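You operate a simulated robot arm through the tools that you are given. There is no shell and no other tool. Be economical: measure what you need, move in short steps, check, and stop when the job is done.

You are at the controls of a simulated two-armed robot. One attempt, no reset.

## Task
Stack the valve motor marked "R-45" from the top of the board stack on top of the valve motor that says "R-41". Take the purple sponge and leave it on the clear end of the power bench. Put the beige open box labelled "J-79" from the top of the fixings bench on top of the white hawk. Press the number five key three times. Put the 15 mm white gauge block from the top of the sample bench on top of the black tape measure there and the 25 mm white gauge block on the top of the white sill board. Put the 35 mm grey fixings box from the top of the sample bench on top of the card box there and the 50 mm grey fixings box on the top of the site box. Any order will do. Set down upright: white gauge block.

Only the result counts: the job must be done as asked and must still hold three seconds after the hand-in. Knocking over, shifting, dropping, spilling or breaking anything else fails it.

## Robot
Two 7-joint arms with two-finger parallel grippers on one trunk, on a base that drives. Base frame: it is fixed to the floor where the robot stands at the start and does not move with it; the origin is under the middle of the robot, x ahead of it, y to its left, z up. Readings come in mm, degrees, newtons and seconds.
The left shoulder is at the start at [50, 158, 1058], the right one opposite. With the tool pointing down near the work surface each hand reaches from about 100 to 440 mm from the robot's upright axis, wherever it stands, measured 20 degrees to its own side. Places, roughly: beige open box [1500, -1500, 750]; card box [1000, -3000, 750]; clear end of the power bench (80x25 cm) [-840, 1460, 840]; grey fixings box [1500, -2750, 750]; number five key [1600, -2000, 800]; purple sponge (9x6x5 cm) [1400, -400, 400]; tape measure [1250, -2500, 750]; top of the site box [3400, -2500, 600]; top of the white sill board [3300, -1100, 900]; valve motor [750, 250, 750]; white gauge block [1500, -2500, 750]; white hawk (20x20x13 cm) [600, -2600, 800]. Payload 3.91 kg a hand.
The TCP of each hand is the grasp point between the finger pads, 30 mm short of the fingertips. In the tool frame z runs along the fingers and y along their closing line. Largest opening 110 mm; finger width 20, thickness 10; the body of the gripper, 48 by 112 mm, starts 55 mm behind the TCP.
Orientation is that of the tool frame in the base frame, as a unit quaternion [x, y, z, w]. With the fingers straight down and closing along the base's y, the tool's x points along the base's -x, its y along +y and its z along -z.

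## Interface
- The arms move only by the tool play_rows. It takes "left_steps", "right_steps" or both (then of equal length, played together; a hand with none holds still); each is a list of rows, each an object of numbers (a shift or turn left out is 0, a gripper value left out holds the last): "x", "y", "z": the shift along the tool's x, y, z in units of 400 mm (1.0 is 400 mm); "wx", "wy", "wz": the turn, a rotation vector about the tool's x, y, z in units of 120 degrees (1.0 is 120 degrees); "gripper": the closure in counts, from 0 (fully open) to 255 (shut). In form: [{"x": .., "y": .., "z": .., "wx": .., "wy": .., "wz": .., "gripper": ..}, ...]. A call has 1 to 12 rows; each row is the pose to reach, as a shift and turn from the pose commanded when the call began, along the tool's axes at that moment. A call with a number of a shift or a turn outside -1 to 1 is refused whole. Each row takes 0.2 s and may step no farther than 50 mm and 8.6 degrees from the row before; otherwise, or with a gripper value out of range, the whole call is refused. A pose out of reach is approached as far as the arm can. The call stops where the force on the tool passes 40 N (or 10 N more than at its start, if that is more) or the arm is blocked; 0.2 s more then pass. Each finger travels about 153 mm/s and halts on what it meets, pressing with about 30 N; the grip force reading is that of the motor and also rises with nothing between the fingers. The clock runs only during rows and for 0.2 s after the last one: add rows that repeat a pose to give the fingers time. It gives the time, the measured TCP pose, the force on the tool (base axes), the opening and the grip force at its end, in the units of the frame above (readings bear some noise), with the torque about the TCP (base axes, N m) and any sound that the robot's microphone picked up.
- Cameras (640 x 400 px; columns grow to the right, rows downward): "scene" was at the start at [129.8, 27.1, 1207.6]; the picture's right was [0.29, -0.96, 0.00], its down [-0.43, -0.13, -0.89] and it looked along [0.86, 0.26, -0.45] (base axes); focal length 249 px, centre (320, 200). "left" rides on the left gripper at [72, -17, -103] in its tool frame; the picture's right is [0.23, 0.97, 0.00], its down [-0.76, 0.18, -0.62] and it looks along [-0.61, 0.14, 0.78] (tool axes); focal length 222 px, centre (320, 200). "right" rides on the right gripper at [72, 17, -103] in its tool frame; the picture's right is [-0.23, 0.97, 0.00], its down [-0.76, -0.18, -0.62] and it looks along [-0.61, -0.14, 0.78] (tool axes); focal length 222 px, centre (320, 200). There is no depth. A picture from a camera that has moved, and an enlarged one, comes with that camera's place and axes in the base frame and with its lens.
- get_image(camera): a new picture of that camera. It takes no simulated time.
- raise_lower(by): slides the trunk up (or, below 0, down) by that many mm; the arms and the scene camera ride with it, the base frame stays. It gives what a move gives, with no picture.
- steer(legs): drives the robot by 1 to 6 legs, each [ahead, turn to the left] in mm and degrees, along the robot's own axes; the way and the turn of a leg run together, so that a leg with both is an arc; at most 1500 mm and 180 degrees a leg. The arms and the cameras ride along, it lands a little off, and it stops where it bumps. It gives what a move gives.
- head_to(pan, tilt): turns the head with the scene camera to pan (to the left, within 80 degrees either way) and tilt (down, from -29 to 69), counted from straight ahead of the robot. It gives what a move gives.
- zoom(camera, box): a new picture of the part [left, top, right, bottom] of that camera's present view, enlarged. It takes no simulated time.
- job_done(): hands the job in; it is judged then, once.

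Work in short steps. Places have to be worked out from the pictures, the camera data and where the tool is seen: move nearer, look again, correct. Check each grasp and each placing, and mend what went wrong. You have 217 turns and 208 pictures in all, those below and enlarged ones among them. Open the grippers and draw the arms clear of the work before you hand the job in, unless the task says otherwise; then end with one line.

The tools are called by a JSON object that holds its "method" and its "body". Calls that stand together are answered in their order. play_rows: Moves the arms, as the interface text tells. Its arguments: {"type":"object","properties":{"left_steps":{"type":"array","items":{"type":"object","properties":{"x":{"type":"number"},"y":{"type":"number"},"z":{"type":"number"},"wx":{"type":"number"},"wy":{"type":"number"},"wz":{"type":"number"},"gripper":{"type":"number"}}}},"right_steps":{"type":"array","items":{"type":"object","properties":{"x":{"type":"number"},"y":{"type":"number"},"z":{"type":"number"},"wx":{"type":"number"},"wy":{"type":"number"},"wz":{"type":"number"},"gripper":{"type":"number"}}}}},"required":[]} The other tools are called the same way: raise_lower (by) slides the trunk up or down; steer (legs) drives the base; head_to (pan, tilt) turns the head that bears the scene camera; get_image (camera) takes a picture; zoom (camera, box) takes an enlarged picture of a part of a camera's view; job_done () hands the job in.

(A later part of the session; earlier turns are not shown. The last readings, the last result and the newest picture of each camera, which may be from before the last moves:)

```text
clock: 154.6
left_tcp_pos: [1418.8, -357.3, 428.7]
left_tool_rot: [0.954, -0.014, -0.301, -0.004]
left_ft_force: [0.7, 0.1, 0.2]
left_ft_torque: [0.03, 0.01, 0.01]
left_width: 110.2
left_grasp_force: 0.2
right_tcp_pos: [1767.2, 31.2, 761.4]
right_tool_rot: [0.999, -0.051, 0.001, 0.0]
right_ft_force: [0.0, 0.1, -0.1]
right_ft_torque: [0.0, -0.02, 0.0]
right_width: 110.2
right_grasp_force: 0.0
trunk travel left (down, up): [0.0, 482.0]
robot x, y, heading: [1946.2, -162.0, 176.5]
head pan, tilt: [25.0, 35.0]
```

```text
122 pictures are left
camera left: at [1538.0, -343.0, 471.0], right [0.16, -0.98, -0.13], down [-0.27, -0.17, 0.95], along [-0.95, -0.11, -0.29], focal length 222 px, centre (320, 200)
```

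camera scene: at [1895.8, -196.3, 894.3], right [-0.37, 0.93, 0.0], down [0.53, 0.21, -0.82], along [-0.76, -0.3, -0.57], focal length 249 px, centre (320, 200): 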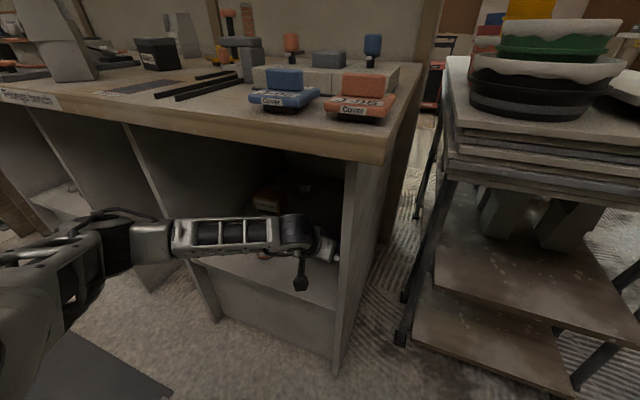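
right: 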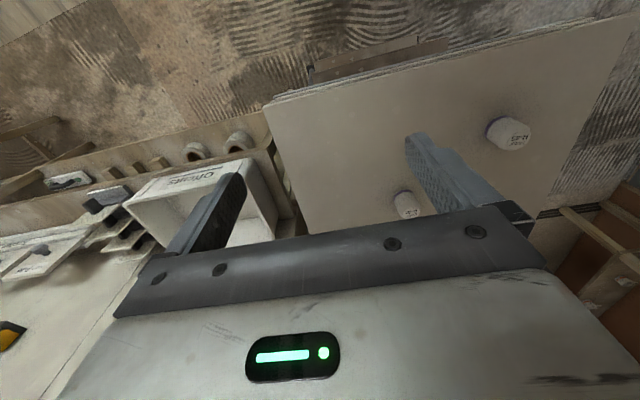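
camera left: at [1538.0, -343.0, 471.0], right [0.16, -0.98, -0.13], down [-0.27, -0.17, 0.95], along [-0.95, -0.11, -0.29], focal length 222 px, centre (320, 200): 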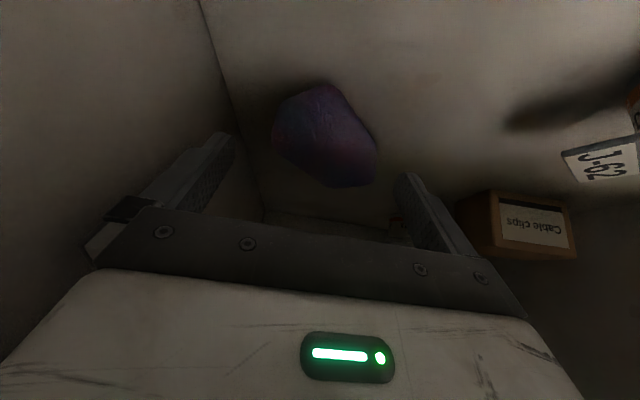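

Centred with margin. Approaching 52 mm along the tool axis and closing.

{"method": "play_rows", "body": {"left_steps": [{"z": 0.05}, {"z": 0.1}, {"z": 0.13}, {"z": 0.13}, {"z": 0.13, "gripper": 60}, {"z": 0.13, "gripper": 120}, {"z": 0.13, "gripper": 180}, {"z": 0.13, "gripper": 255}, {"z": 0.13, "gripper": 255}]}}

{"method": "get_image", "body": {"camera": "left"}}

```text
clock: 156.6
left_tcp_pos: [1388.8, -354.9, 386.1]
left_tool_rot: [0.953, -0.015, -0.301, -0.005]
left_ft_force: [-0.2, -0.5, -0.5]
left_ft_torque: [-0.03, 0.04, 0.0]
left_width: 53.4
left_grasp_force: 29.9
right_tcp_pos: [1769.0, 31.9, 762.7]
right_tool_rot: [0.999, -0.051, 0.002, -0.001]
right_ft_force: [1.2, 0.4, -0.5]
right_ft_torque: [0.04, 0.03, 0.04]
right_width: 110.2
right_grasp_force: 0.0
trunk travel left (down, up): [0.0, 482.0]
robot x, y, heading: [1950.5, -163.3, 176.6]
head pan, tilt: [25.0, 35.0]
```

```text
121 pictures are left
camera left: at [1508.0, -341.8, 428.5], right [0.16, -0.98, -0.13], down [-0.27, -0.17, 0.95], along [-0.95, -0.11, -0.29], focal length 222 px, centre (320, 200)
```

left: 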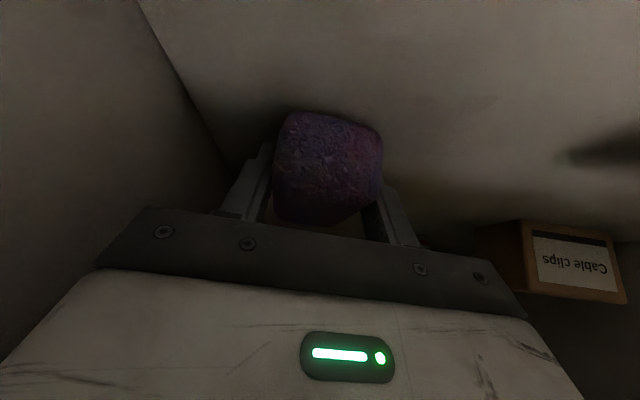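

Gripped at 53 mm. Retreating along the approach path and backing out.

{"method": "play_rows", "body": {"left_steps": [{"z": -0.05}, {"z": -0.1}, {"z": -0.13}, {"z": -0.13}]}}

{"method": "steer", "body": {"legs": [[-380, 0]]}}

{"method": "get_image", "body": {"camera": "left"}}

{"method": "get_image", "body": {"camera": "scene"}}

```text
clock: 157.6
left_tcp_pos: [1416.9, -357.3, 428.8]
left_tool_rot: [0.954, -0.015, -0.301, -0.005]
left_ft_force: [-0.6, -0.1, -0.3]
left_ft_torque: [-0.01, -0.04, 0.0]
left_width: 53.5
left_grasp_force: 30.0
right_tcp_pos: [1768.3, 30.5, 761.8]
right_tool_rot: [0.999, -0.051, 0.001, 0.0]
right_ft_force: [-0.5, -0.4, 0.1]
right_ft_torque: [-0.01, 0.01, 0.01]
right_width: 110.0
right_grasp_force: 0.0
trunk travel left (down, up): [0.0, 482.0]
robot x, y, heading: [1948.6, -160.8, 176.3]
head pan, tilt: [25.0, 35.0]
```

```text
clock: 160.0
left_tcp_pos: [1797.8, -379.3, 429.2]
left_tool_rot: [0.953, -0.016, -0.301, -0.006]
left_ft_force: [-0.7, 0.2, 0.3]
left_ft_torque: [0.01, 0.01, 0.02]
left_width: 53.3
left_grasp_force: 30.0
right_tcp_pos: [2148.8, 7.2, 760.0]
right_tool_rot: [0.999, -0.051, 0.002, 0.0]
right_ft_force: [0.3, -0.2, 0.0]
right_ft_torque: [-0.01, 0.03, 0.01]
right_width: 110.1
right_grasp_force: 0.0
trunk travel left (down, up): [0.0, 482.0]
robot x, y, heading: [2326.6, -187.1, 176.4]
head pan, tilt: [25.0, 35.0]
```

```text
120 pictures are left
camera left: at [1917.5, -366.5, 471.0], right [0.15, -0.98, -0.13], down [-0.27, -0.17, 0.95], along [-0.95, -0.11, -0.29], focal length 222 px, centre (320, 200)
```

left: 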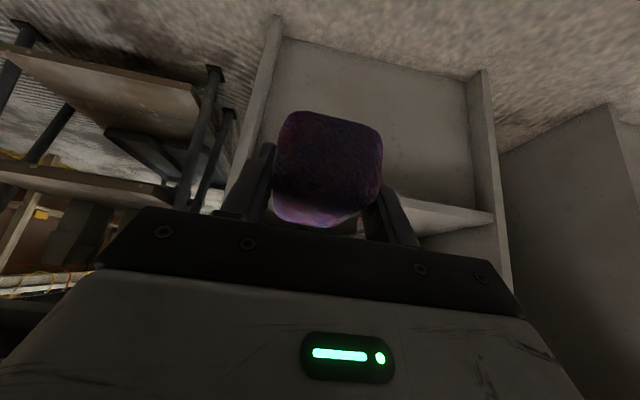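

```text
119 pictures are left
camera scene: at [2208.8, -215.8, 894.2], right [-0.36, 0.93, 0.0], down [0.53, 0.21, -0.82], along [-0.76, -0.3, -0.57], focal length 249 px, centre (320, 200)
```

scene: 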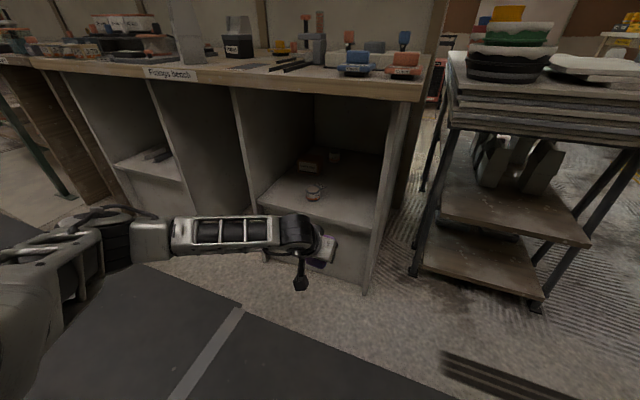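

Sponge secured; nothing else moved. I'll tuck the left arm with the sponge and raise the trunk, then continue to the other tasks with the right hand.

{"method": "play_rows", "body": {"left_steps": [{"x": -0.01, "z": -0.1}, {"x": -0.022, "z": -0.2}, {"x": -0.034, "z": -0.3}, {"x": -0.046, "z": -0.4}, {"x": -0.058, "z": -0.5}, {"x": -0.072, "z": -0.6}]}}

{"method": "raise_lower", "body": {"by": 300}}

{"method": "head_to", "body": {"pan": 40, "tilt": 25}}

{"method": "get_image", "body": {"camera": "scene"}}

```text
clock: 161.4
left_tcp_pos: [1913.5, -385.1, 640.8]
left_tool_rot: [0.953, -0.016, -0.302, -0.005]
left_ft_force: [0.5, 0.2, -0.5]
left_ft_torque: [0.01, -0.02, 0.0]
left_width: 53.6
left_grasp_force: 29.7
right_tcp_pos: [2148.4, 6.3, 761.8]
right_tool_rot: [0.999, -0.051, 0.002, 0.0]
right_ft_force: [-0.8, 0.4, 0.6]
right_ft_torque: [0.0, -0.03, 0.0]
right_width: 110.0
right_grasp_force: 0.1
trunk travel left (down, up): [0.0, 482.0]
robot x, y, heading: [2331.8, -191.7, 176.4]
head pan, tilt: [25.0, 35.0]
```

```text
clock: 164.4
left_tcp_pos: [1913.6, -384.1, 941.3]
left_tool_rot: [0.953, -0.016, -0.301, -0.005]
left_ft_force: [-0.9, 0.3, -0.4]
left_ft_torque: [0.01, 0.0, 0.01]
left_width: 53.4
left_grasp_force: 30.3
right_tcp_pos: [2149.4, 8.4, 1060.8]
right_tool_rot: [0.999, -0.052, 0.002, 0.0]
right_ft_force: [0.9, -0.7, -0.1]
right_ft_torque: [-0.02, -0.01, 0.01]
right_width: 110.1
right_grasp_force: 0.0
trunk travel left (down, up): [-300.0, 182.0]
robot x, y, heading: [2327.0, -189.6, 176.5]
head pan, tilt: [25.0, 35.0]
```

```text
clock: 165.1
left_tcp_pos: [1912.4, -384.9, 942.5]
left_tool_rot: [0.954, -0.015, -0.3, -0.004]
left_ft_force: [0.5, -1.2, -0.2]
left_ft_torque: [-0.02, 0.0, 0.01]
left_width: 53.1
left_grasp_force: 29.7
right_tcp_pos: [2148.9, 8.4, 1062.1]
right_tool_rot: [0.999, -0.051, 0.002, 0.0]
right_ft_force: [0.2, -0.6, 0.8]
right_ft_torque: [0.01, -0.01, 0.03]
right_width: 109.8
right_grasp_force: 0.0
trunk travel left (down, up): [-300.0, 182.0]
robot x, y, heading: [2324.2, -187.0, 176.5]
head pan, tilt: [40.0, 25.0]
```

```text
118 pictures are left
camera scene: at [2216.6, -238.3, 1210.0], right [-0.59, 0.81, 0.0], down [0.34, 0.25, -0.91], along [-0.73, -0.54, -0.42], focal length 249 px, centre (320, 200)
```

scene: 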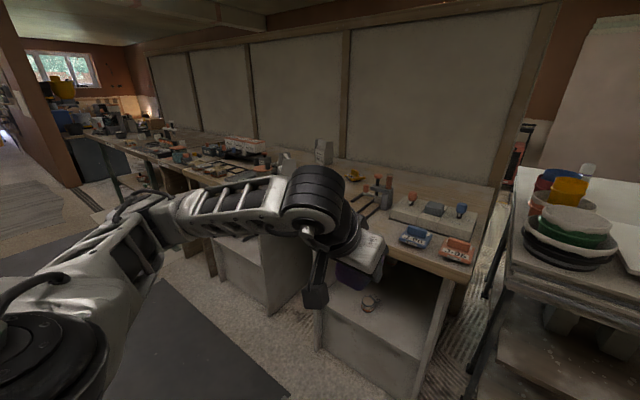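

Turning left to face down the aisle and driving toward y≈-1450.

{"method": "steer", "body": {"legs": [[0, 93], [1200, 0]]}}

{"method": "head_to", "body": {"pan": -70, "tilt": 30}}

{"method": "get_image", "body": {"camera": "scene"}}

{"method": "head_to", "body": {"pan": -15, "tilt": 20}}

{"method": "get_image", "body": {"camera": "scene"}}

```text
clock: 175.2
left_tcp_pos: [2542.9, -1793.4, 941.9]
left_tool_rot: [0.666, 0.683, -0.21, 0.215]
left_ft_force: [0.6, 0.0, 1.0]
left_ft_torque: [-0.02, 0.0, 0.03]
left_width: 53.5
left_grasp_force: 29.6
right_tcp_pos: [2137.4, -1580.3, 1063.2]
right_tool_rot: [0.722, 0.692, 0.002, -0.002]
right_ft_force: [-0.6, 0.0, 0.0]
right_ft_torque: [0.01, 0.03, 0.04]
right_width: 110.2
right_grasp_force: 0.1
trunk travel left (down, up): [-300.0, 182.0]
robot x, y, heading: [2321.6, -1389.0, -90.4]
head pan, tilt: [40.0, 25.0]
```

```text
clock: 177.1
left_tcp_pos: [2544.4, -1792.3, 942.8]
left_tool_rot: [0.666, 0.683, -0.21, 0.215]
left_ft_force: [0.1, -0.4, -0.1]
left_ft_torque: [-0.04, 0.0, 0.02]
left_width: 53.3
left_grasp_force: 29.9
right_tcp_pos: [2137.8, -1581.5, 1061.6]
right_tool_rot: [0.723, 0.691, 0.001, -0.001]
right_ft_force: [0.0, 0.0, -0.6]
right_ft_torque: [-0.01, -0.01, -0.02]
right_width: 110.1
right_grasp_force: 0.1
trunk travel left (down, up): [-300.0, 182.0]
robot x, y, heading: [2322.9, -1387.9, -90.3]
head pan, tilt: [-70.0, 30.0]
```

```text
117 pictures are left
camera scene: at [2238.0, -1459.5, 1202.1], right [-0.34, 0.94, 0.0], down [0.47, 0.17, -0.87], along [-0.81, -0.29, -0.5], focal length 249 px, centre (320, 200)
```

scene: 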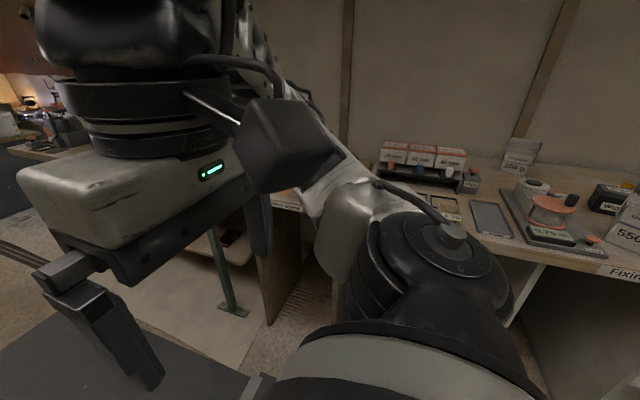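

```text
clock: 178.3
left_tcp_pos: [2543.4, -1792.7, 941.1]
left_tool_rot: [0.666, 0.683, -0.21, 0.214]
left_ft_force: [-0.1, 0.1, -1.2]
left_ft_torque: [0.01, -0.01, -0.02]
left_width: 53.3
left_grasp_force: 29.7
right_tcp_pos: [2138.2, -1580.6, 1062.8]
right_tool_rot: [0.722, 0.692, 0.001, -0.002]
right_ft_force: [-0.6, -0.4, -0.1]
right_ft_torque: [0.0, 0.0, 0.0]
right_width: 109.9
right_grasp_force: 0.1
trunk travel left (down, up): [-300.0, 182.0]
robot x, y, heading: [2323.8, -1390.5, -90.2]
head pan, tilt: [-15.0, 20.0]
```

```text
116 pictures are left
camera scene: at [2298.6, -1518.7, 1218.1], right [-0.96, 0.26, 0.0], down [0.09, 0.33, -0.94], along [-0.25, -0.91, -0.34], focal length 249 px, centre (320, 200)
```

scene: 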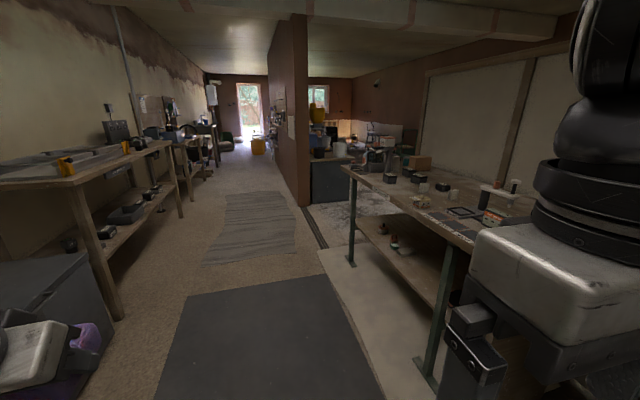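

I'll turn right to face the bench and look at it.

{"method": "steer", "body": {"legs": [[0, -90]]}}

{"method": "head_to", "body": {"pan": 0, "tilt": 30}}

{"method": "get_image", "body": {"camera": "scene"}}

```text
clock: 182.6
left_tcp_pos: [1914.1, -1605.4, 942.0]
left_tool_rot: [0.954, 0.005, -0.301, 0.001]
left_ft_force: [-0.4, 0.8, 0.6]
left_ft_torque: [0.0, -0.02, 0.01]
left_width: 53.3
left_grasp_force: 30.3
right_tcp_pos: [2132.9, -1203.6, 1061.6]
right_tool_rot: [1.0, -0.029, 0.001, 0.0]
right_ft_force: [0.1, -0.8, 0.2]
right_ft_torque: [0.0, 0.01, -0.02]
right_width: 109.9
right_grasp_force: 0.1
trunk travel left (down, up): [-300.0, 182.0]
robot x, y, heading: [2322.7, -1390.6, 178.8]
head pan, tilt: [-15.0, 20.0]
```

```text
clock: 183.3
left_tcp_pos: [1913.3, -1604.8, 940.8]
left_tool_rot: [0.954, 0.005, -0.3, 0.001]
left_ft_force: [0.6, 0.6, 0.8]
left_ft_torque: [-0.02, -0.03, -0.01]
left_width: 53.4
left_grasp_force: 29.8
right_tcp_pos: [2133.2, -1202.2, 1061.0]
right_tool_rot: [1.0, -0.029, 0.002, -0.001]
right_ft_force: [0.3, 0.0, 0.2]
right_ft_torque: [0.01, 0.01, -0.04]
right_width: 109.9
right_grasp_force: 0.1
trunk travel left (down, up): [-300.0, 182.0]
robot x, y, heading: [2317.6, -1390.8, 178.9]
head pan, tilt: [0.0, 30.0]
```

```text
115 pictures are left
camera scene: at [2192.8, -1386.2, 1202.1], right [0.02, 1.0, 0.0], down [0.5, -0.01, -0.87], along [-0.87, 0.02, -0.5], focal length 249 px, centre (320, 200)
```

scene: 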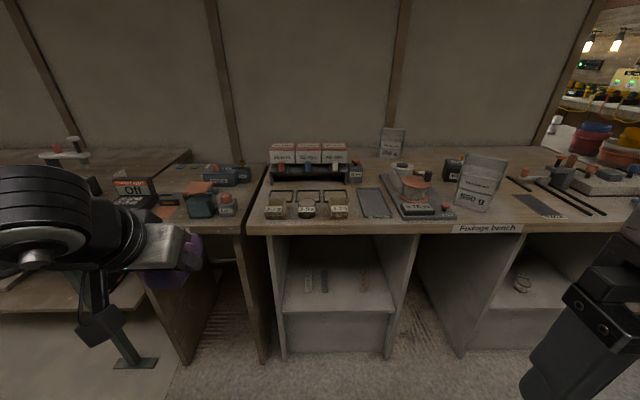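

{"method": "zoom", "body": {"camera": "scene", "box": [250, 130, 470, 230]}}

{"method": "zoom", "body": {"camera": "scene", "box": [60, 130, 260, 230]}}

```text
2.91 times, centred on (360, 180) of scene
camera zoom: at [2192.8, -1386.2, 1202.1], right [0.02, 1.0, 0.0], down [0.5, -0.01, -0.87], along [-0.87, 0.02, -0.5], focal length 724 px, centre (204, 258)
```

zoom: 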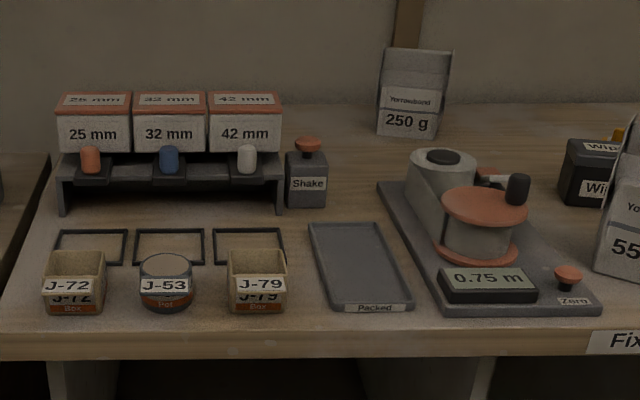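

```text
3.20 times, centred on (160, 180) of scene
camera zoom: at [2192.8, -1386.2, 1202.1], right [0.02, 1.0, 0.0], down [0.5, -0.01, -0.87], along [-0.87, 0.02, -0.5], focal length 796 px, centre (832, 264)
```

zoom: 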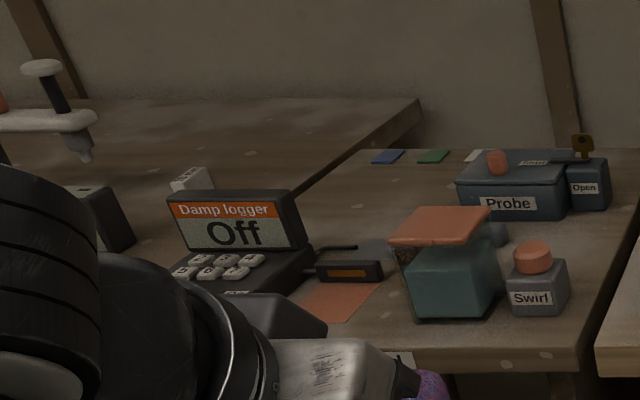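

J-79 is at about (1525,-1314), next to pot J-53 and a tray. I'll pull the sponge hand up and back so it clears the bench, then drive to within right-arm reach.

{"method": "play_rows", "body": {"left_steps": [{"x": 0.0075, "z": -0.12}, {"x": 0.015, "z": -0.24}, {"x": 0.022, "z": -0.36}, {"x": 0.03, "z": -0.48}, {"x": 0.03, "z": -0.48}]}}

{"method": "steer", "body": {"legs": [[0, 9.2], [440, 0], [0, -8]]}}

{"method": "head_to", "body": {"pan": -10, "tilt": 50}}

{"method": "get_image", "body": {"camera": "scene"}}

```text
clock: 184.5
left_tcp_pos: [2033.5, -1602.9, 1092.7]
left_tool_rot: [0.954, 0.004, -0.301, 0.001]
left_ft_force: [0.8, 0.1, 0.7]
left_ft_torque: [0.01, -0.02, -0.03]
left_width: 53.3
left_grasp_force: 30.3
left hand out of reach, approached as far as the arm can: row 2
right_tcp_pos: [2133.7, -1203.2, 1060.7]
right_tool_rot: [1.0, -0.03, 0.002, 0.0]
right_ft_force: [-0.6, -0.3, -0.5]
right_ft_torque: [0.0, -0.03, 0.0]
right_width: 110.0
right_grasp_force: 0.0
trunk travel left (down, up): [-300.0, 182.0]
robot x, y, heading: [2322.9, -1389.9, 178.9]
head pan, tilt: [0.0, 30.0]
```

```text
clock: 188.4
left_tcp_pos: [1610.4, -1669.0, 1093.3]
left_tool_rot: [0.954, 0.015, -0.301, 0.005]
left_ft_force: [-0.4, 0.4, -1.2]
left_ft_torque: [0.01, 0.0, 0.05]
left_width: 53.4
left_grasp_force: 30.2
right_tcp_pos: [1700.6, -1267.0, 1061.0]
right_tool_rot: [1.0, -0.019, 0.002, 0.0]
right_ft_force: [0.5, -0.7, -0.3]
right_ft_torque: [-0.05, -0.01, -0.03]
right_width: 109.9
right_grasp_force: 0.2
trunk travel left (down, up): [-300.0, 182.0]
robot x, y, heading: [1888.9, -1450.0, -180.0]
head pan, tilt: [0.0, 30.0]
```

```text
clock: 189.3
left_tcp_pos: [1609.3, -1670.3, 1094.1]
left_tool_rot: [0.954, 0.015, -0.301, 0.005]
left_ft_force: [-0.8, -0.4, 0.4]
left_ft_torque: [0.02, 0.0, 0.01]
left_width: 53.4
left_grasp_force: 30.0
right_tcp_pos: [1700.4, -1268.5, 1061.8]
right_tool_rot: [1.0, -0.02, 0.001, 0.0]
right_ft_force: [0.2, -0.4, -0.4]
right_ft_torque: [0.0, -0.01, -0.01]
right_width: 109.8
right_grasp_force: 0.0
trunk travel left (down, up): [-300.0, 182.0]
robot x, y, heading: [1891.7, -1448.4, -180.0]
head pan, tilt: [-10.0, 50.0]
```

```text
112 pictures are left
camera scene: at [1778.9, -1435.7, 1172.6], right [0.17, 0.98, 0.0], down [0.75, -0.13, -0.64], along [-0.63, 0.11, -0.77], focal length 249 px, centre (320, 200)
```

scene: 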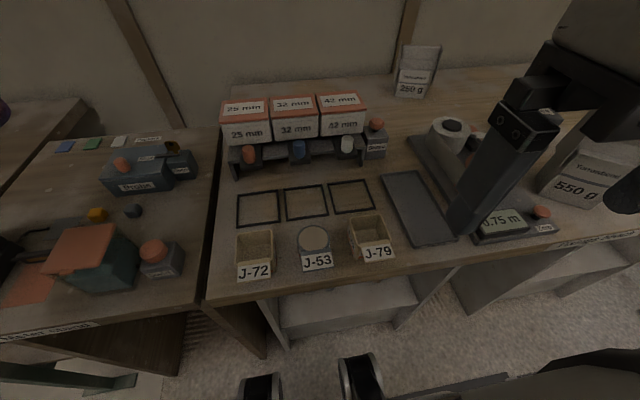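

Moving the right hand above J-79 at z≈960 for a close look.

{"method": "play_rows", "body": {"right_steps": [{"x": -0.097, "y": 0.027, "z": 0.05}, {"x": -0.19, "y": 0.054, "z": 0.11}, {"x": -0.29, "y": 0.08, "z": 0.17}, {"x": -0.38, "y": 0.1075, "z": 0.23}, {"x": -0.38, "y": 0.1075, "z": 0.25}]}}

{"method": "get_image", "body": {"camera": "right"}}

```text
clock: 190.5
left_tcp_pos: [1610.5, -1670.4, 1091.9]
left_tool_rot: [0.954, 0.015, -0.301, 0.005]
left_ft_force: [0.0, 0.5, 0.0]
left_ft_torque: [0.0, -0.02, -0.02]
left_width: 53.2
left_grasp_force: 30.0
right_tcp_pos: [1545.0, -1304.4, 961.4]
right_tool_rot: [1.0, -0.019, 0.002, 0.001]
right_ft_force: [-1.1, 0.2, 0.2]
right_ft_torque: [0.01, -0.03, 0.0]
right_width: 110.1
right_grasp_force: 0.0
trunk travel left (down, up): [-300.0, 182.0]
robot x, y, heading: [1893.1, -1447.7, -180.1]
head pan, tilt: [-10.0, 50.0]
```

```text
111 pictures are left
camera right: at [1616.9, -1323.6, 1065.1], right [-0.26, -0.96, 0.0], down [-0.76, 0.21, 0.62], along [-0.6, 0.17, -0.78], focal length 222 px, centre (320, 200)
```

right: 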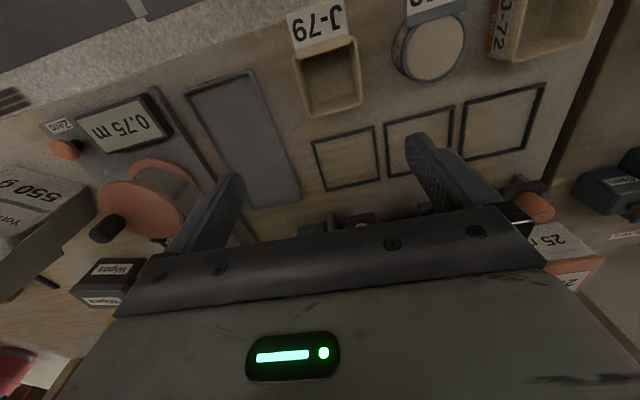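

J-79's rim centre is at about (1572,-1322). I'll move over it, lower to z≈880 with the gripper pre-closed to 80 mm, and look again.

{"method": "play_rows", "body": {"right_steps": [{"x": 0.035, "y": 0.02, "z": 0.05, "gripper": 70}, {"x": 0.0675, "y": 0.0425, "z": 0.1, "gripper": 70}, {"x": 0.0675, "y": 0.0425, "z": 0.2, "gripper": 70}, {"x": 0.0675, "y": 0.0425, "z": 0.2, "gripper": 70}]}}

{"method": "get_image", "body": {"camera": "right"}}

```text
clock: 191.5
left_tcp_pos: [1608.9, -1669.2, 1091.8]
left_tool_rot: [0.954, 0.015, -0.3, 0.005]
left_ft_force: [-0.2, 1.4, 0.0]
left_ft_torque: [-0.02, -0.01, -0.02]
left_width: 53.5
left_grasp_force: 29.6
right_tcp_pos: [1573.5, -1322.9, 879.1]
right_tool_rot: [1.0, -0.019, 0.002, 0.001]
right_ft_force: [0.2, 0.3, -0.8]
right_ft_torque: [-0.03, -0.01, 0.0]
right_width: 79.9
right_grasp_force: 0.1
trunk travel left (down, up): [-300.0, 182.0]
robot x, y, heading: [1894.5, -1450.8, -179.9]
head pan, tilt: [-10.0, 50.0]
```

```text
110 pictures are left
camera right: at [1644.5, -1341.9, 984.5], right [-0.26, -0.96, 0.0], down [-0.76, 0.21, 0.62], along [-0.6, 0.16, -0.78], focal length 222 px, centre (320, 200)
```

right: 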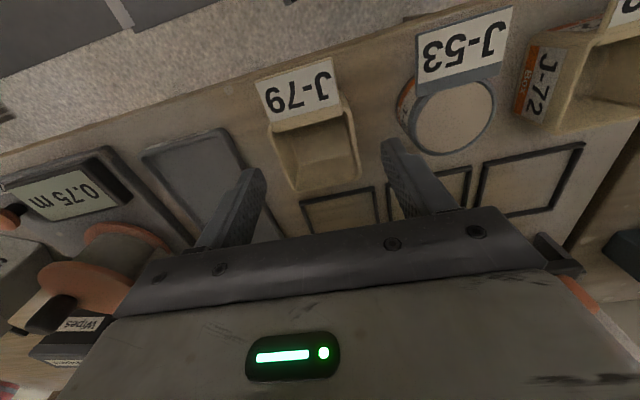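

Triangulating gives the rim at z≈838, so the bench is about 783. I'll descend to z≈845 and look again.

{"method": "play_rows", "body": {"right_steps": [{"x": 0.003, "y": -0.005, "z": 0.085}, {"x": 0.003, "y": -0.005, "z": 0.085}]}}

{"method": "get_image", "body": {"camera": "right"}}

{"method": "get_image", "body": {"camera": "scene"}}

```text
clock: 192.1
left_tcp_pos: [1609.7, -1670.6, 1093.1]
left_tool_rot: [0.953, 0.015, -0.301, 0.006]
left_ft_force: [-0.4, 0.0, 0.0]
left_ft_torque: [-0.01, -0.01, 0.02]
left_width: 53.1
left_grasp_force: 30.4
right_tcp_pos: [1575.6, -1320.0, 846.0]
right_tool_rot: [1.0, -0.02, 0.002, -0.001]
right_ft_force: [0.2, 0.0, 0.0]
right_ft_torque: [0.02, -0.01, 0.01]
right_width: 79.7
right_grasp_force: 0.1
trunk travel left (down, up): [-300.0, 182.0]
robot x, y, heading: [1890.4, -1449.5, -179.9]
head pan, tilt: [-10.0, 50.0]
```

```text
109 pictures are left
camera right: at [1646.8, -1339.6, 950.6], right [-0.27, -0.96, 0.0], down [-0.76, 0.21, 0.62], along [-0.6, 0.17, -0.78], focal length 222 px, centre (320, 200)
```

right: 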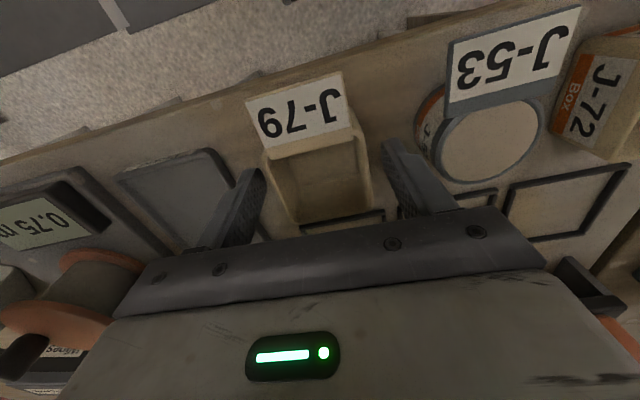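

```text
108 pictures are left
camera scene: at [1778.9, -1435.7, 1172.5], right [0.17, 0.98, 0.0], down [0.75, -0.13, -0.64], along [-0.63, 0.11, -0.77], focal length 249 px, centre (320, 200)
```

scene: 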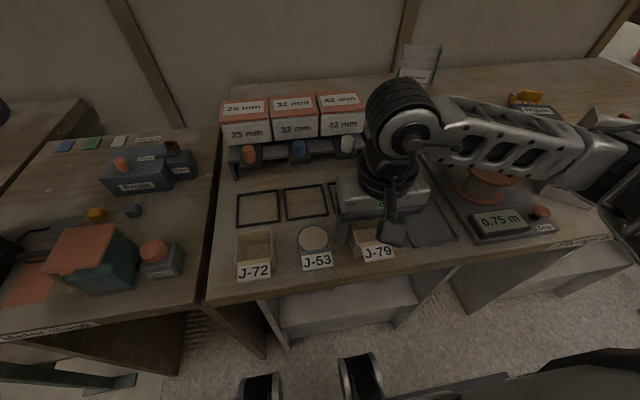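

The box sits between the fingers. Descending 24 mm and closing.

{"method": "play_rows", "body": {"right_steps": [{"z": 0.03}, {"z": 0.06}, {"z": 0.06}, {"z": 0.06, "gripper": 120}, {"z": 0.06, "gripper": 255}, {"z": 0.06, "gripper": 255}, {"z": 0.06, "gripper": 255}]}}

{"method": "get_image", "body": {"camera": "right"}}

```text
clock: 192.7
left_tcp_pos: [1610.7, -1669.3, 1092.7]
left_tool_rot: [0.953, 0.015, -0.302, 0.004]
left_ft_force: [-0.1, 0.3, -0.6]
left_ft_torque: [0.01, -0.03, 0.03]
left_width: 53.4
left_grasp_force: 30.0
right_tcp_pos: [1575.8, -1319.9, 830.2]
right_tool_rot: [1.0, -0.019, -0.003, 0.0]
right_ft_force: [10.1, -0.3, 18.8]
right_ft_torque: [0.77, -0.47, -0.64]
right_width: 79.9
right_grasp_force: 0.4
trunk travel left (down, up): [-300.0, 182.0]
robot x, y, heading: [1895.3, -1448.1, 180.2]
head pan, tilt: [-10.0, 50.0]
stopped in row 3 (right hand): the force on the tool passed its limit at 49 N (the readings are from after the stop); the commanded pose is now the measured one
```

```text
107 pictures are left
camera right: at [1647.9, -1339.6, 933.6], right [-0.27, -0.96, 0.0], down [-0.75, 0.21, 0.63], along [-0.6, 0.16, -0.78], focal length 222 px, centre (320, 200)
```

right: 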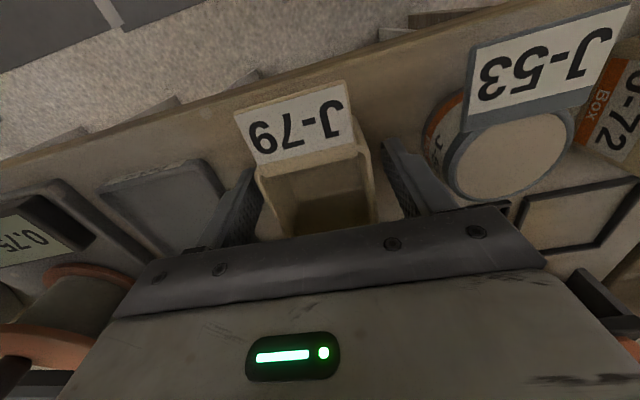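

The +y fingertip touched the tray edge. Gripping slightly higher is enough: I'll raise 5 mm and close there.

{"method": "play_rows", "body": {"right_steps": [{"z": -0.0125}, {"z": -0.0125}, {"z": -0.0125, "gripper": 120}, {"z": -0.0125, "gripper": 255}, {"z": -0.0125, "gripper": 255}, {"z": -0.0125, "gripper": 255}]}}

{"method": "get_image", "body": {"camera": "right"}}

```text
clock: 194.1
left_tcp_pos: [1609.4, -1669.7, 1092.8]
left_tool_rot: [0.954, 0.015, -0.301, 0.005]
left_ft_force: [0.5, 0.0, 0.4]
left_ft_torque: [0.0, -0.03, 0.03]
left_width: 53.3
left_grasp_force: 30.2
right_tcp_pos: [1575.3, -1319.0, 832.2]
right_tool_rot: [1.0, -0.02, -0.002, 0.001]
right_ft_force: [-0.3, -0.1, -0.4]
right_ft_torque: [0.02, 0.01, -0.03]
right_width: 55.4
right_grasp_force: 30.5
trunk travel left (down, up): [-300.0, 182.0]
robot x, y, heading: [1891.6, -1449.8, -179.8]
head pan, tilt: [-10.0, 50.0]
```

```text
106 pictures are left
camera right: at [1646.2, -1338.9, 936.8], right [-0.27, -0.96, 0.0], down [-0.75, 0.21, 0.63], along [-0.6, 0.16, -0.78], focal length 222 px, centre (320, 200)
```

right: 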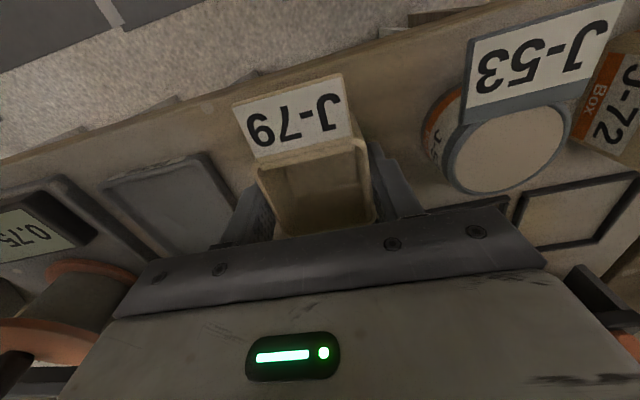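

Gripped at 55 mm. Lifting it 150 mm, then backing off to look for the hawk and sample bench further down.

{"method": "play_rows", "body": {"right_steps": [{"z": -0.1}, {"z": -0.2}, {"z": -0.3}, {"z": -0.4}, {"z": -0.5}, {"z": -0.5}]}}

{"method": "steer", "body": {"legs": [[-430, 0], [0, 90], [1000, 0]]}}

{"method": "head_to", "body": {"pan": -55, "tilt": 25}}

{"method": "get_image", "body": {"camera": "scene"}}

{"method": "head_to", "body": {"pan": -10, "tilt": 15}}

{"method": "get_image", "body": {"camera": "scene"}}

```text
clock: 195.5
left_tcp_pos: [1608.6, -1669.1, 1092.5]
left_tool_rot: [0.954, 0.015, -0.301, 0.005]
left_ft_force: [-0.8, -0.7, -0.8]
left_ft_torque: [0.0, -0.01, 0.0]
left_width: 53.3
left_grasp_force: 29.7
right_tcp_pos: [1574.6, -1319.2, 1034.2]
right_tool_rot: [1.0, -0.019, -0.002, 0.0]
right_ft_force: [-0.4, 0.6, 0.0]
right_ft_torque: [0.0, 0.0, -0.02]
right_width: 55.7
right_grasp_force: 29.8
trunk travel left (down, up): [-300.0, 182.0]
robot x, y, heading: [1891.0, -1448.6, -179.9]
head pan, tilt: [-10.0, 50.0]
```

```text
clock: 206.7
left_tcp_pos: [2518.7, -2725.4, 1092.2]
left_tool_rot: [0.671, 0.678, -0.212, 0.214]
left_ft_force: [-0.7, -0.3, 0.1]
left_ft_torque: [0.06, -0.01, 0.03]
left_width: 53.1
left_grasp_force: 30.3
right_tcp_pos: [2168.5, -2753.6, 1033.8]
right_tool_rot: [0.727, 0.686, -0.001, 0.002]
right_ft_force: [-0.6, 0.4, 1.2]
right_ft_torque: [-0.03, -0.03, 0.0]
right_width: 55.4
right_grasp_force: 30.1
trunk travel left (down, up): [-300.0, 182.0]
robot x, y, heading: [2305.9, -2437.2, -91.2]
head pan, tilt: [-10.0, 50.0]
```

```text
clock: 207.8
left_tcp_pos: [2518.0, -2725.7, 1093.3]
left_tool_rot: [0.671, 0.678, -0.211, 0.214]
left_ft_force: [0.4, 0.4, -0.5]
left_ft_torque: [0.01, 0.0, 0.02]
left_width: 53.4
left_grasp_force: 29.5
right_tcp_pos: [2168.9, -2753.4, 1034.0]
right_tool_rot: [0.727, 0.686, -0.002, 0.002]
right_ft_force: [0.5, 0.6, -1.0]
right_ft_torque: [-0.01, -0.01, -0.02]
right_width: 55.3
right_grasp_force: 29.7
trunk travel left (down, up): [-300.0, 182.0]
robot x, y, heading: [2303.3, -2437.0, -90.9]
head pan, tilt: [-55.0, 25.0]
```

```text
105 pictures are left
camera scene: at [2229.5, -2528.8, 1210.0], right [-0.56, 0.83, 0.0], down [0.35, 0.24, -0.91], along [-0.75, -0.51, -0.42], focal length 249 px, centre (320, 200)
```

scene: 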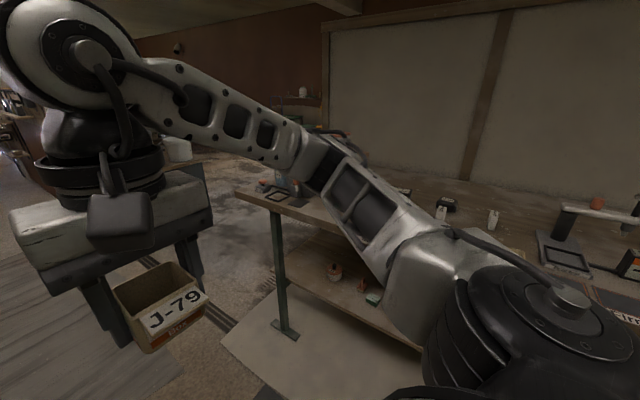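

```text
clock: 208.9
left_tcp_pos: [2520.4, -2725.4, 1092.9]
left_tool_rot: [0.671, 0.678, -0.211, 0.214]
left_ft_force: [-0.2, 0.3, 0.3]
left_ft_torque: [0.02, -0.01, -0.02]
left_width: 53.2
left_grasp_force: 30.3
right_tcp_pos: [2167.8, -2754.2, 1033.6]
right_tool_rot: [0.727, 0.686, -0.001, 0.002]
right_ft_force: [-0.7, 0.0, -0.2]
right_ft_torque: [0.04, 0.01, 0.0]
right_width: 55.2
right_grasp_force: 30.0
trunk travel left (down, up): [-300.0, 182.0]
robot x, y, heading: [2304.0, -2436.0, -90.8]
head pan, tilt: [-10.0, 15.0]
```

```text
104 pictures are left
camera scene: at [2287.9, -2569.0, 1226.2], right [-0.98, 0.19, 0.0], down [0.05, 0.25, -0.97], along [-0.19, -0.95, -0.26], focal length 249 px, centre (320, 200)
```

scene: 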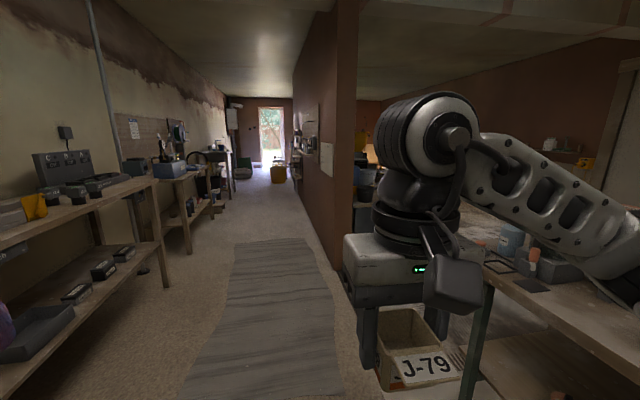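

The sample bench ends near y≈-3100 with open floor beyond, so I can loop round to the front aisle. Driving on 850 mm and looking right.

{"method": "steer", "body": {"legs": [[850, 0], [0, -45]]}}

{"method": "head_to", "body": {"pan": -45, "tilt": 22}}

{"method": "get_image", "body": {"camera": "scene"}}

{"method": "head_to", "body": {"pan": -78, "tilt": 25}}

{"method": "get_image", "body": {"camera": "scene"}}

```text
clock: 215.5
left_tcp_pos: [2231.9, -3644.9, 1092.0]
left_tool_rot: [0.88, 0.367, -0.277, 0.115]
left_ft_force: [-0.5, 0.1, 0.1]
left_ft_torque: [-0.01, 0.0, -0.03]
left_width: 52.9
left_grasp_force: 29.4
right_tcp_pos: [1966.9, -3414.5, 1032.9]
right_tool_rot: [0.936, 0.352, -0.001, 0.001]
right_ft_force: [-0.4, -0.1, 0.3]
right_ft_torque: [-0.02, -0.01, 0.02]
right_width: 55.1
right_grasp_force: 30.0
trunk travel left (down, up): [-300.0, 182.0]
robot x, y, heading: [2287.4, -3290.1, -136.4]
head pan, tilt: [-10.0, 15.0]
```

```text
clock: 216.5
left_tcp_pos: [2233.3, -3644.6, 1092.8]
left_tool_rot: [0.88, 0.367, -0.278, 0.116]
left_ft_force: [0.4, -0.4, 0.0]
left_ft_torque: [-0.02, 0.04, 0.0]
left_width: 53.1
left_grasp_force: 29.8
right_tcp_pos: [1966.4, -3415.0, 1033.4]
right_tool_rot: [0.936, 0.352, -0.002, 0.001]
right_ft_force: [0.1, -0.2, 0.0]
right_ft_torque: [0.02, 0.02, 0.01]
right_width: 55.0
right_grasp_force: 29.7
trunk travel left (down, up): [-300.0, 182.0]
robot x, y, heading: [2285.5, -3290.7, -136.4]
head pan, tilt: [-45.0, 22.0]
```

```text
103 pictures are left
camera scene: at [2166.7, -3315.1, 1214.9], right [0.03, 1.0, 0.0], down [0.37, -0.01, -0.93], along [-0.93, 0.02, -0.37], focal length 249 px, centre (320, 200)
```

scene: 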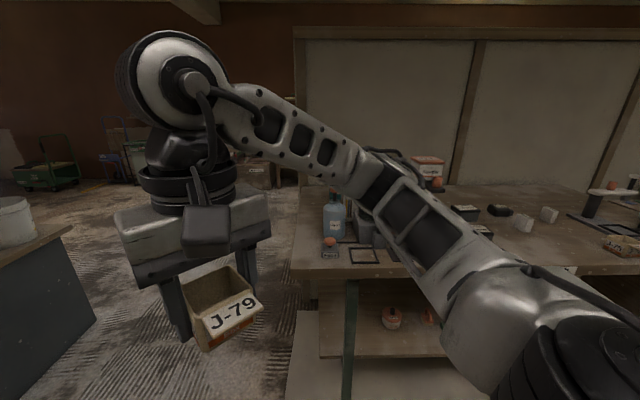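

```text
clock: 217.5
left_tcp_pos: [2232.7, -3644.7, 1092.6]
left_tool_rot: [0.88, 0.367, -0.278, 0.116]
left_ft_force: [-0.2, 0.5, -0.7]
left_ft_torque: [-0.03, 0.02, 0.03]
left_width: 53.4
left_grasp_force: 29.9
right_tcp_pos: [1966.3, -3414.4, 1033.4]
right_tool_rot: [0.936, 0.352, -0.001, 0.002]
right_ft_force: [-0.2, -0.4, -0.3]
right_ft_torque: [0.03, 0.04, -0.02]
right_width: 55.5
right_grasp_force: 30.6
trunk travel left (down, up): [-300.0, 182.0]
robot x, y, heading: [2288.2, -3290.9, -136.2]
head pan, tilt: [-78.0, 25.0]
```

```text
102 pictures are left
camera scene: at [2183.6, -3265.3, 1210.0], right [0.57, 0.82, 0.0], down [0.35, -0.24, -0.91], along [-0.75, 0.51, -0.42], focal length 249 px, centre (320, 200)
```

scene: 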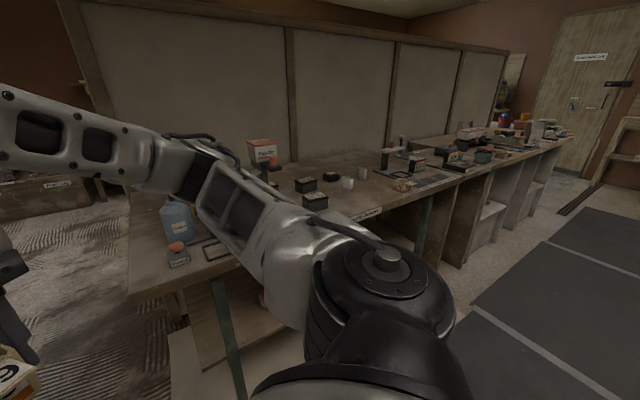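

The sample bench items are all on this side, and the hawk must be on the far side of the partition. I'll go round the bench's end (y≈-3381) along y≈-3800.

{"method": "steer", "body": {"legs": [[740, 0], [0, -43.7], [1100, 0]]}}

{"method": "head_to", "body": {"pan": -45, "tilt": 20}}

{"method": "get_image", "body": {"camera": "scene"}}

{"method": "head_to", "body": {"pan": 0, "tilt": 20}}

{"method": "get_image", "body": {"camera": "scene"}}

```text
clock: 226.2
left_tcp_pos: [964.7, -4027.9, 1095.3]
left_tool_rot: [0.952, 0.015, -0.305, 0.001]
left_ft_force: [0.7, 1.1, 0.4]
left_ft_torque: [-0.01, -0.03, -0.01]
left_width: 53.4
left_grasp_force: 29.9
right_tcp_pos: [929.4, -3673.9, 1035.1]
right_tool_rot: [1.0, -0.029, 0.002, -0.003]
right_ft_force: [0.0, 0.6, 0.3]
right_ft_torque: [-0.01, 0.02, -0.01]
right_width: 55.4
right_grasp_force: 30.2
trunk travel left (down, up): [-300.0, 182.0]
robot x, y, heading: [1239.0, -3804.1, 179.1]
head pan, tilt: [-78.0, 25.0]
stopped in leg 3: the robot was blocked; the commanded pose is now the measured one
```

```text
clock: 227.2
left_tcp_pos: [965.7, -4026.8, 1093.1]
left_tool_rot: [0.952, 0.014, -0.307, 0.0]
left_ft_force: [0.0, -0.4, -0.2]
left_ft_torque: [-0.01, 0.01, 0.02]
left_width: 53.2
left_grasp_force: 30.1
right_tcp_pos: [930.1, -3674.5, 1033.3]
right_tool_rot: [1.0, -0.028, 0.0, -0.004]
right_ft_force: [0.1, -0.5, -0.6]
right_ft_torque: [0.03, 0.02, -0.03]
right_width: 55.2
right_grasp_force: 29.5
trunk travel left (down, up): [-300.0, 182.0]
robot x, y, heading: [1235.7, -3802.1, 179.7]
head pan, tilt: [-45.0, 20.0]
```

```text
101 pictures are left
camera scene: at [1148.2, -3743.9, 1220.0], right [0.71, 0.7, 0.0], down [0.23, -0.24, -0.94], along [-0.66, 0.67, -0.33], focal length 249 px, centre (320, 200)
```

scene: 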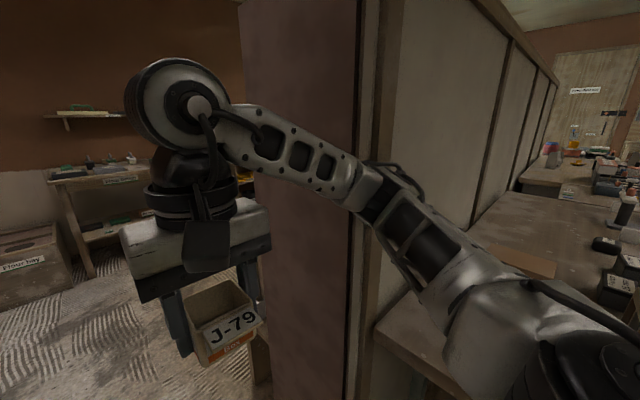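

```text
clock: 228.3
left_tcp_pos: [964.6, -4028.6, 1093.6]
left_tool_rot: [0.952, 0.014, -0.307, 0.0]
left_ft_force: [0.6, 0.2, -0.1]
left_ft_torque: [0.01, -0.02, -0.01]
left_width: 53.4
left_grasp_force: 29.6
right_tcp_pos: [930.5, -3673.5, 1035.1]
right_tool_rot: [1.0, -0.028, 0.001, -0.004]
right_ft_force: [-0.3, -0.8, -0.4]
right_ft_torque: [-0.02, 0.07, 0.0]
right_width: 55.4
right_grasp_force: 30.1
trunk travel left (down, up): [-300.0, 182.0]
robot x, y, heading: [1234.2, -3802.7, 179.5]
head pan, tilt: [0.0, 20.0]
```

```text
100 pictures are left
camera scene: at [1120.5, -3809.5, 1219.8], right [0.01, 1.0, 0.01], down [0.33, 0.01, -0.94], along [-0.94, 0.01, -0.33], focal length 249 px, centre (320, 200)
```

scene: 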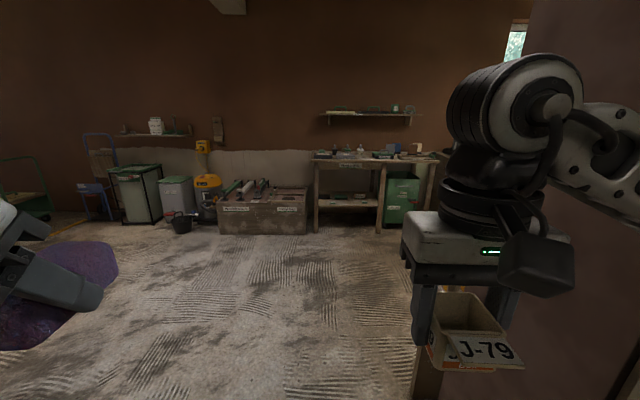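

The right elbow touched the partition end. I'll back up, shift about 230 mm toward -y, and continue.

{"method": "steer", "body": {"legs": [[-200, 0], [0, 50], [300, 0], [0, -50], [1250, 0]]}}

{"method": "head_to", "body": {"pan": -75, "tilt": 22}}

{"method": "get_image", "body": {"camera": "scene"}}

```text
clock: 242.0
left_tcp_pos: [-286.6, -4240.8, 1092.6]
left_tool_rot: [0.954, 0.013, -0.3, 0.004]
left_ft_force: [-0.6, -0.5, -0.5]
left_ft_torque: [0.0, 0.01, 0.04]
left_width: 53.3
left_grasp_force: 29.5
right_tcp_pos: [-320.9, -3888.3, 1028.6]
right_tool_rot: [1.0, -0.028, 0.008, 0.0]
right_ft_force: [0.6, -0.7, -0.8]
right_ft_torque: [-0.02, 0.0, 0.0]
right_width: 55.4
right_grasp_force: 29.8
trunk travel left (down, up): [-300.0, 182.0]
robot x, y, heading: [-0.5, -4020.2, 179.9]
head pan, tilt: [0.0, 20.0]
```

```text
clock: 243.4
left_tcp_pos: [-285.2, -4240.0, 1092.1]
left_tool_rot: [0.954, 0.013, -0.3, 0.004]
left_ft_force: [1.0, 0.9, -0.1]
left_ft_torque: [0.01, -0.03, 0.02]
left_width: 53.2
left_grasp_force: 29.9
right_tcp_pos: [-321.4, -3888.5, 1028.3]
right_tool_rot: [1.0, -0.028, 0.007, 0.0]
right_ft_force: [-0.8, 0.0, -0.2]
right_ft_torque: [0.02, 0.03, -0.03]
right_width: 55.5
right_grasp_force: 29.9
trunk travel left (down, up): [-300.0, 182.0]
robot x, y, heading: [-3.3, -4026.7, 179.5]
head pan, tilt: [-75.0, 22.0]
```

```text
99 pictures are left
camera scene: at [-63.7, -3932.0, 1214.9], right [0.97, 0.25, 0.0], down [0.1, -0.36, -0.93], along [-0.24, 0.9, -0.37], focal length 249 px, centre (320, 200)
```

scene: 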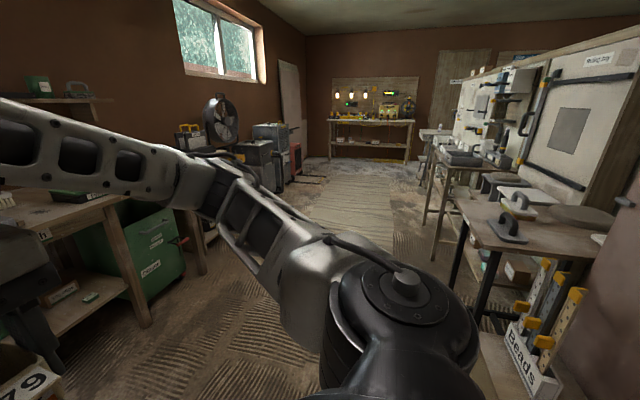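

This is the front aisle, and a bench on the right holds trowels and hawks. I'll turn right to face +y and zoom in on it.

{"method": "steer", "body": {"legs": [[0, -90]]}}

{"method": "head_to", "body": {"pan": -35, "tilt": 20}}

{"method": "get_image", "body": {"camera": "scene"}}

{"method": "zoom", "body": {"camera": "scene", "box": [240, 130, 440, 255]}}

```text
clock: 247.6
left_tcp_pos: [-223.7, -3742.4, 1092.7]
left_tool_rot: [0.689, -0.66, -0.217, -0.208]
left_ft_force: [-0.1, -0.7, -0.4]
left_ft_torque: [0.0, 0.0, -0.01]
left_width: 53.2
left_grasp_force: 30.0
right_tcp_pos: [126.1, -3702.3, 1028.6]
right_tool_rot: [-0.693, 0.721, -0.005, -0.006]
right_ft_force: [-0.9, 0.0, -0.2]
right_ft_torque: [0.01, 0.01, -0.02]
right_width: 55.4
right_grasp_force: 29.5
trunk travel left (down, up): [-300.0, 182.0]
robot x, y, heading: [-2.6, -4019.3, 90.8]
head pan, tilt: [-75.0, 22.0]
```

```text
clock: 248.7
left_tcp_pos: [-225.1, -3743.1, 1092.1]
left_tool_rot: [0.689, -0.659, -0.217, -0.208]
left_ft_force: [-0.3, 0.3, -0.9]
left_ft_torque: [0.01, 0.0, -0.02]
left_width: 53.2
left_grasp_force: 30.5
right_tcp_pos: [127.4, -3702.2, 1029.4]
right_tool_rot: [-0.693, 0.721, -0.006, -0.006]
right_ft_force: [0.4, 0.3, -0.1]
right_ft_torque: [0.0, 0.01, -0.01]
right_width: 55.2
right_grasp_force: 30.4
trunk travel left (down, up): [-300.0, 182.0]
robot x, y, heading: [-0.3, -4023.2, 90.4]
head pan, tilt: [-35.0, 20.0]
```

```text
98 pictures are left
camera scene: at [52.2, -3905.2, 1218.1], right [0.82, -0.57, 0.0], down [-0.19, -0.28, -0.94], along [0.53, 0.77, -0.34], focal length 249 px, centre (320, 200)
```

scene: 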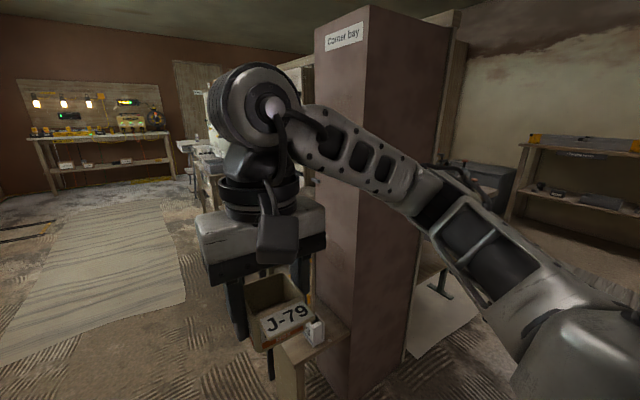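

```text
3.20 times, centred on (340, 192) of scene
camera zoom: at [52.2, -3905.2, 1218.1], right [0.82, -0.57, 0.0], down [-0.19, -0.28, -0.94], along [0.53, 0.77, -0.34], focal length 796 px, centre (256, 224)
```

zoom: 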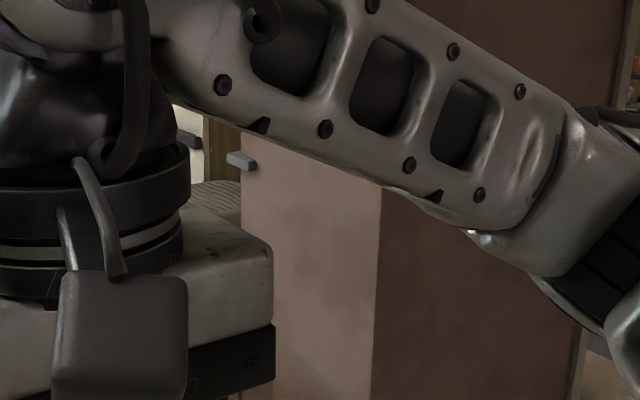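

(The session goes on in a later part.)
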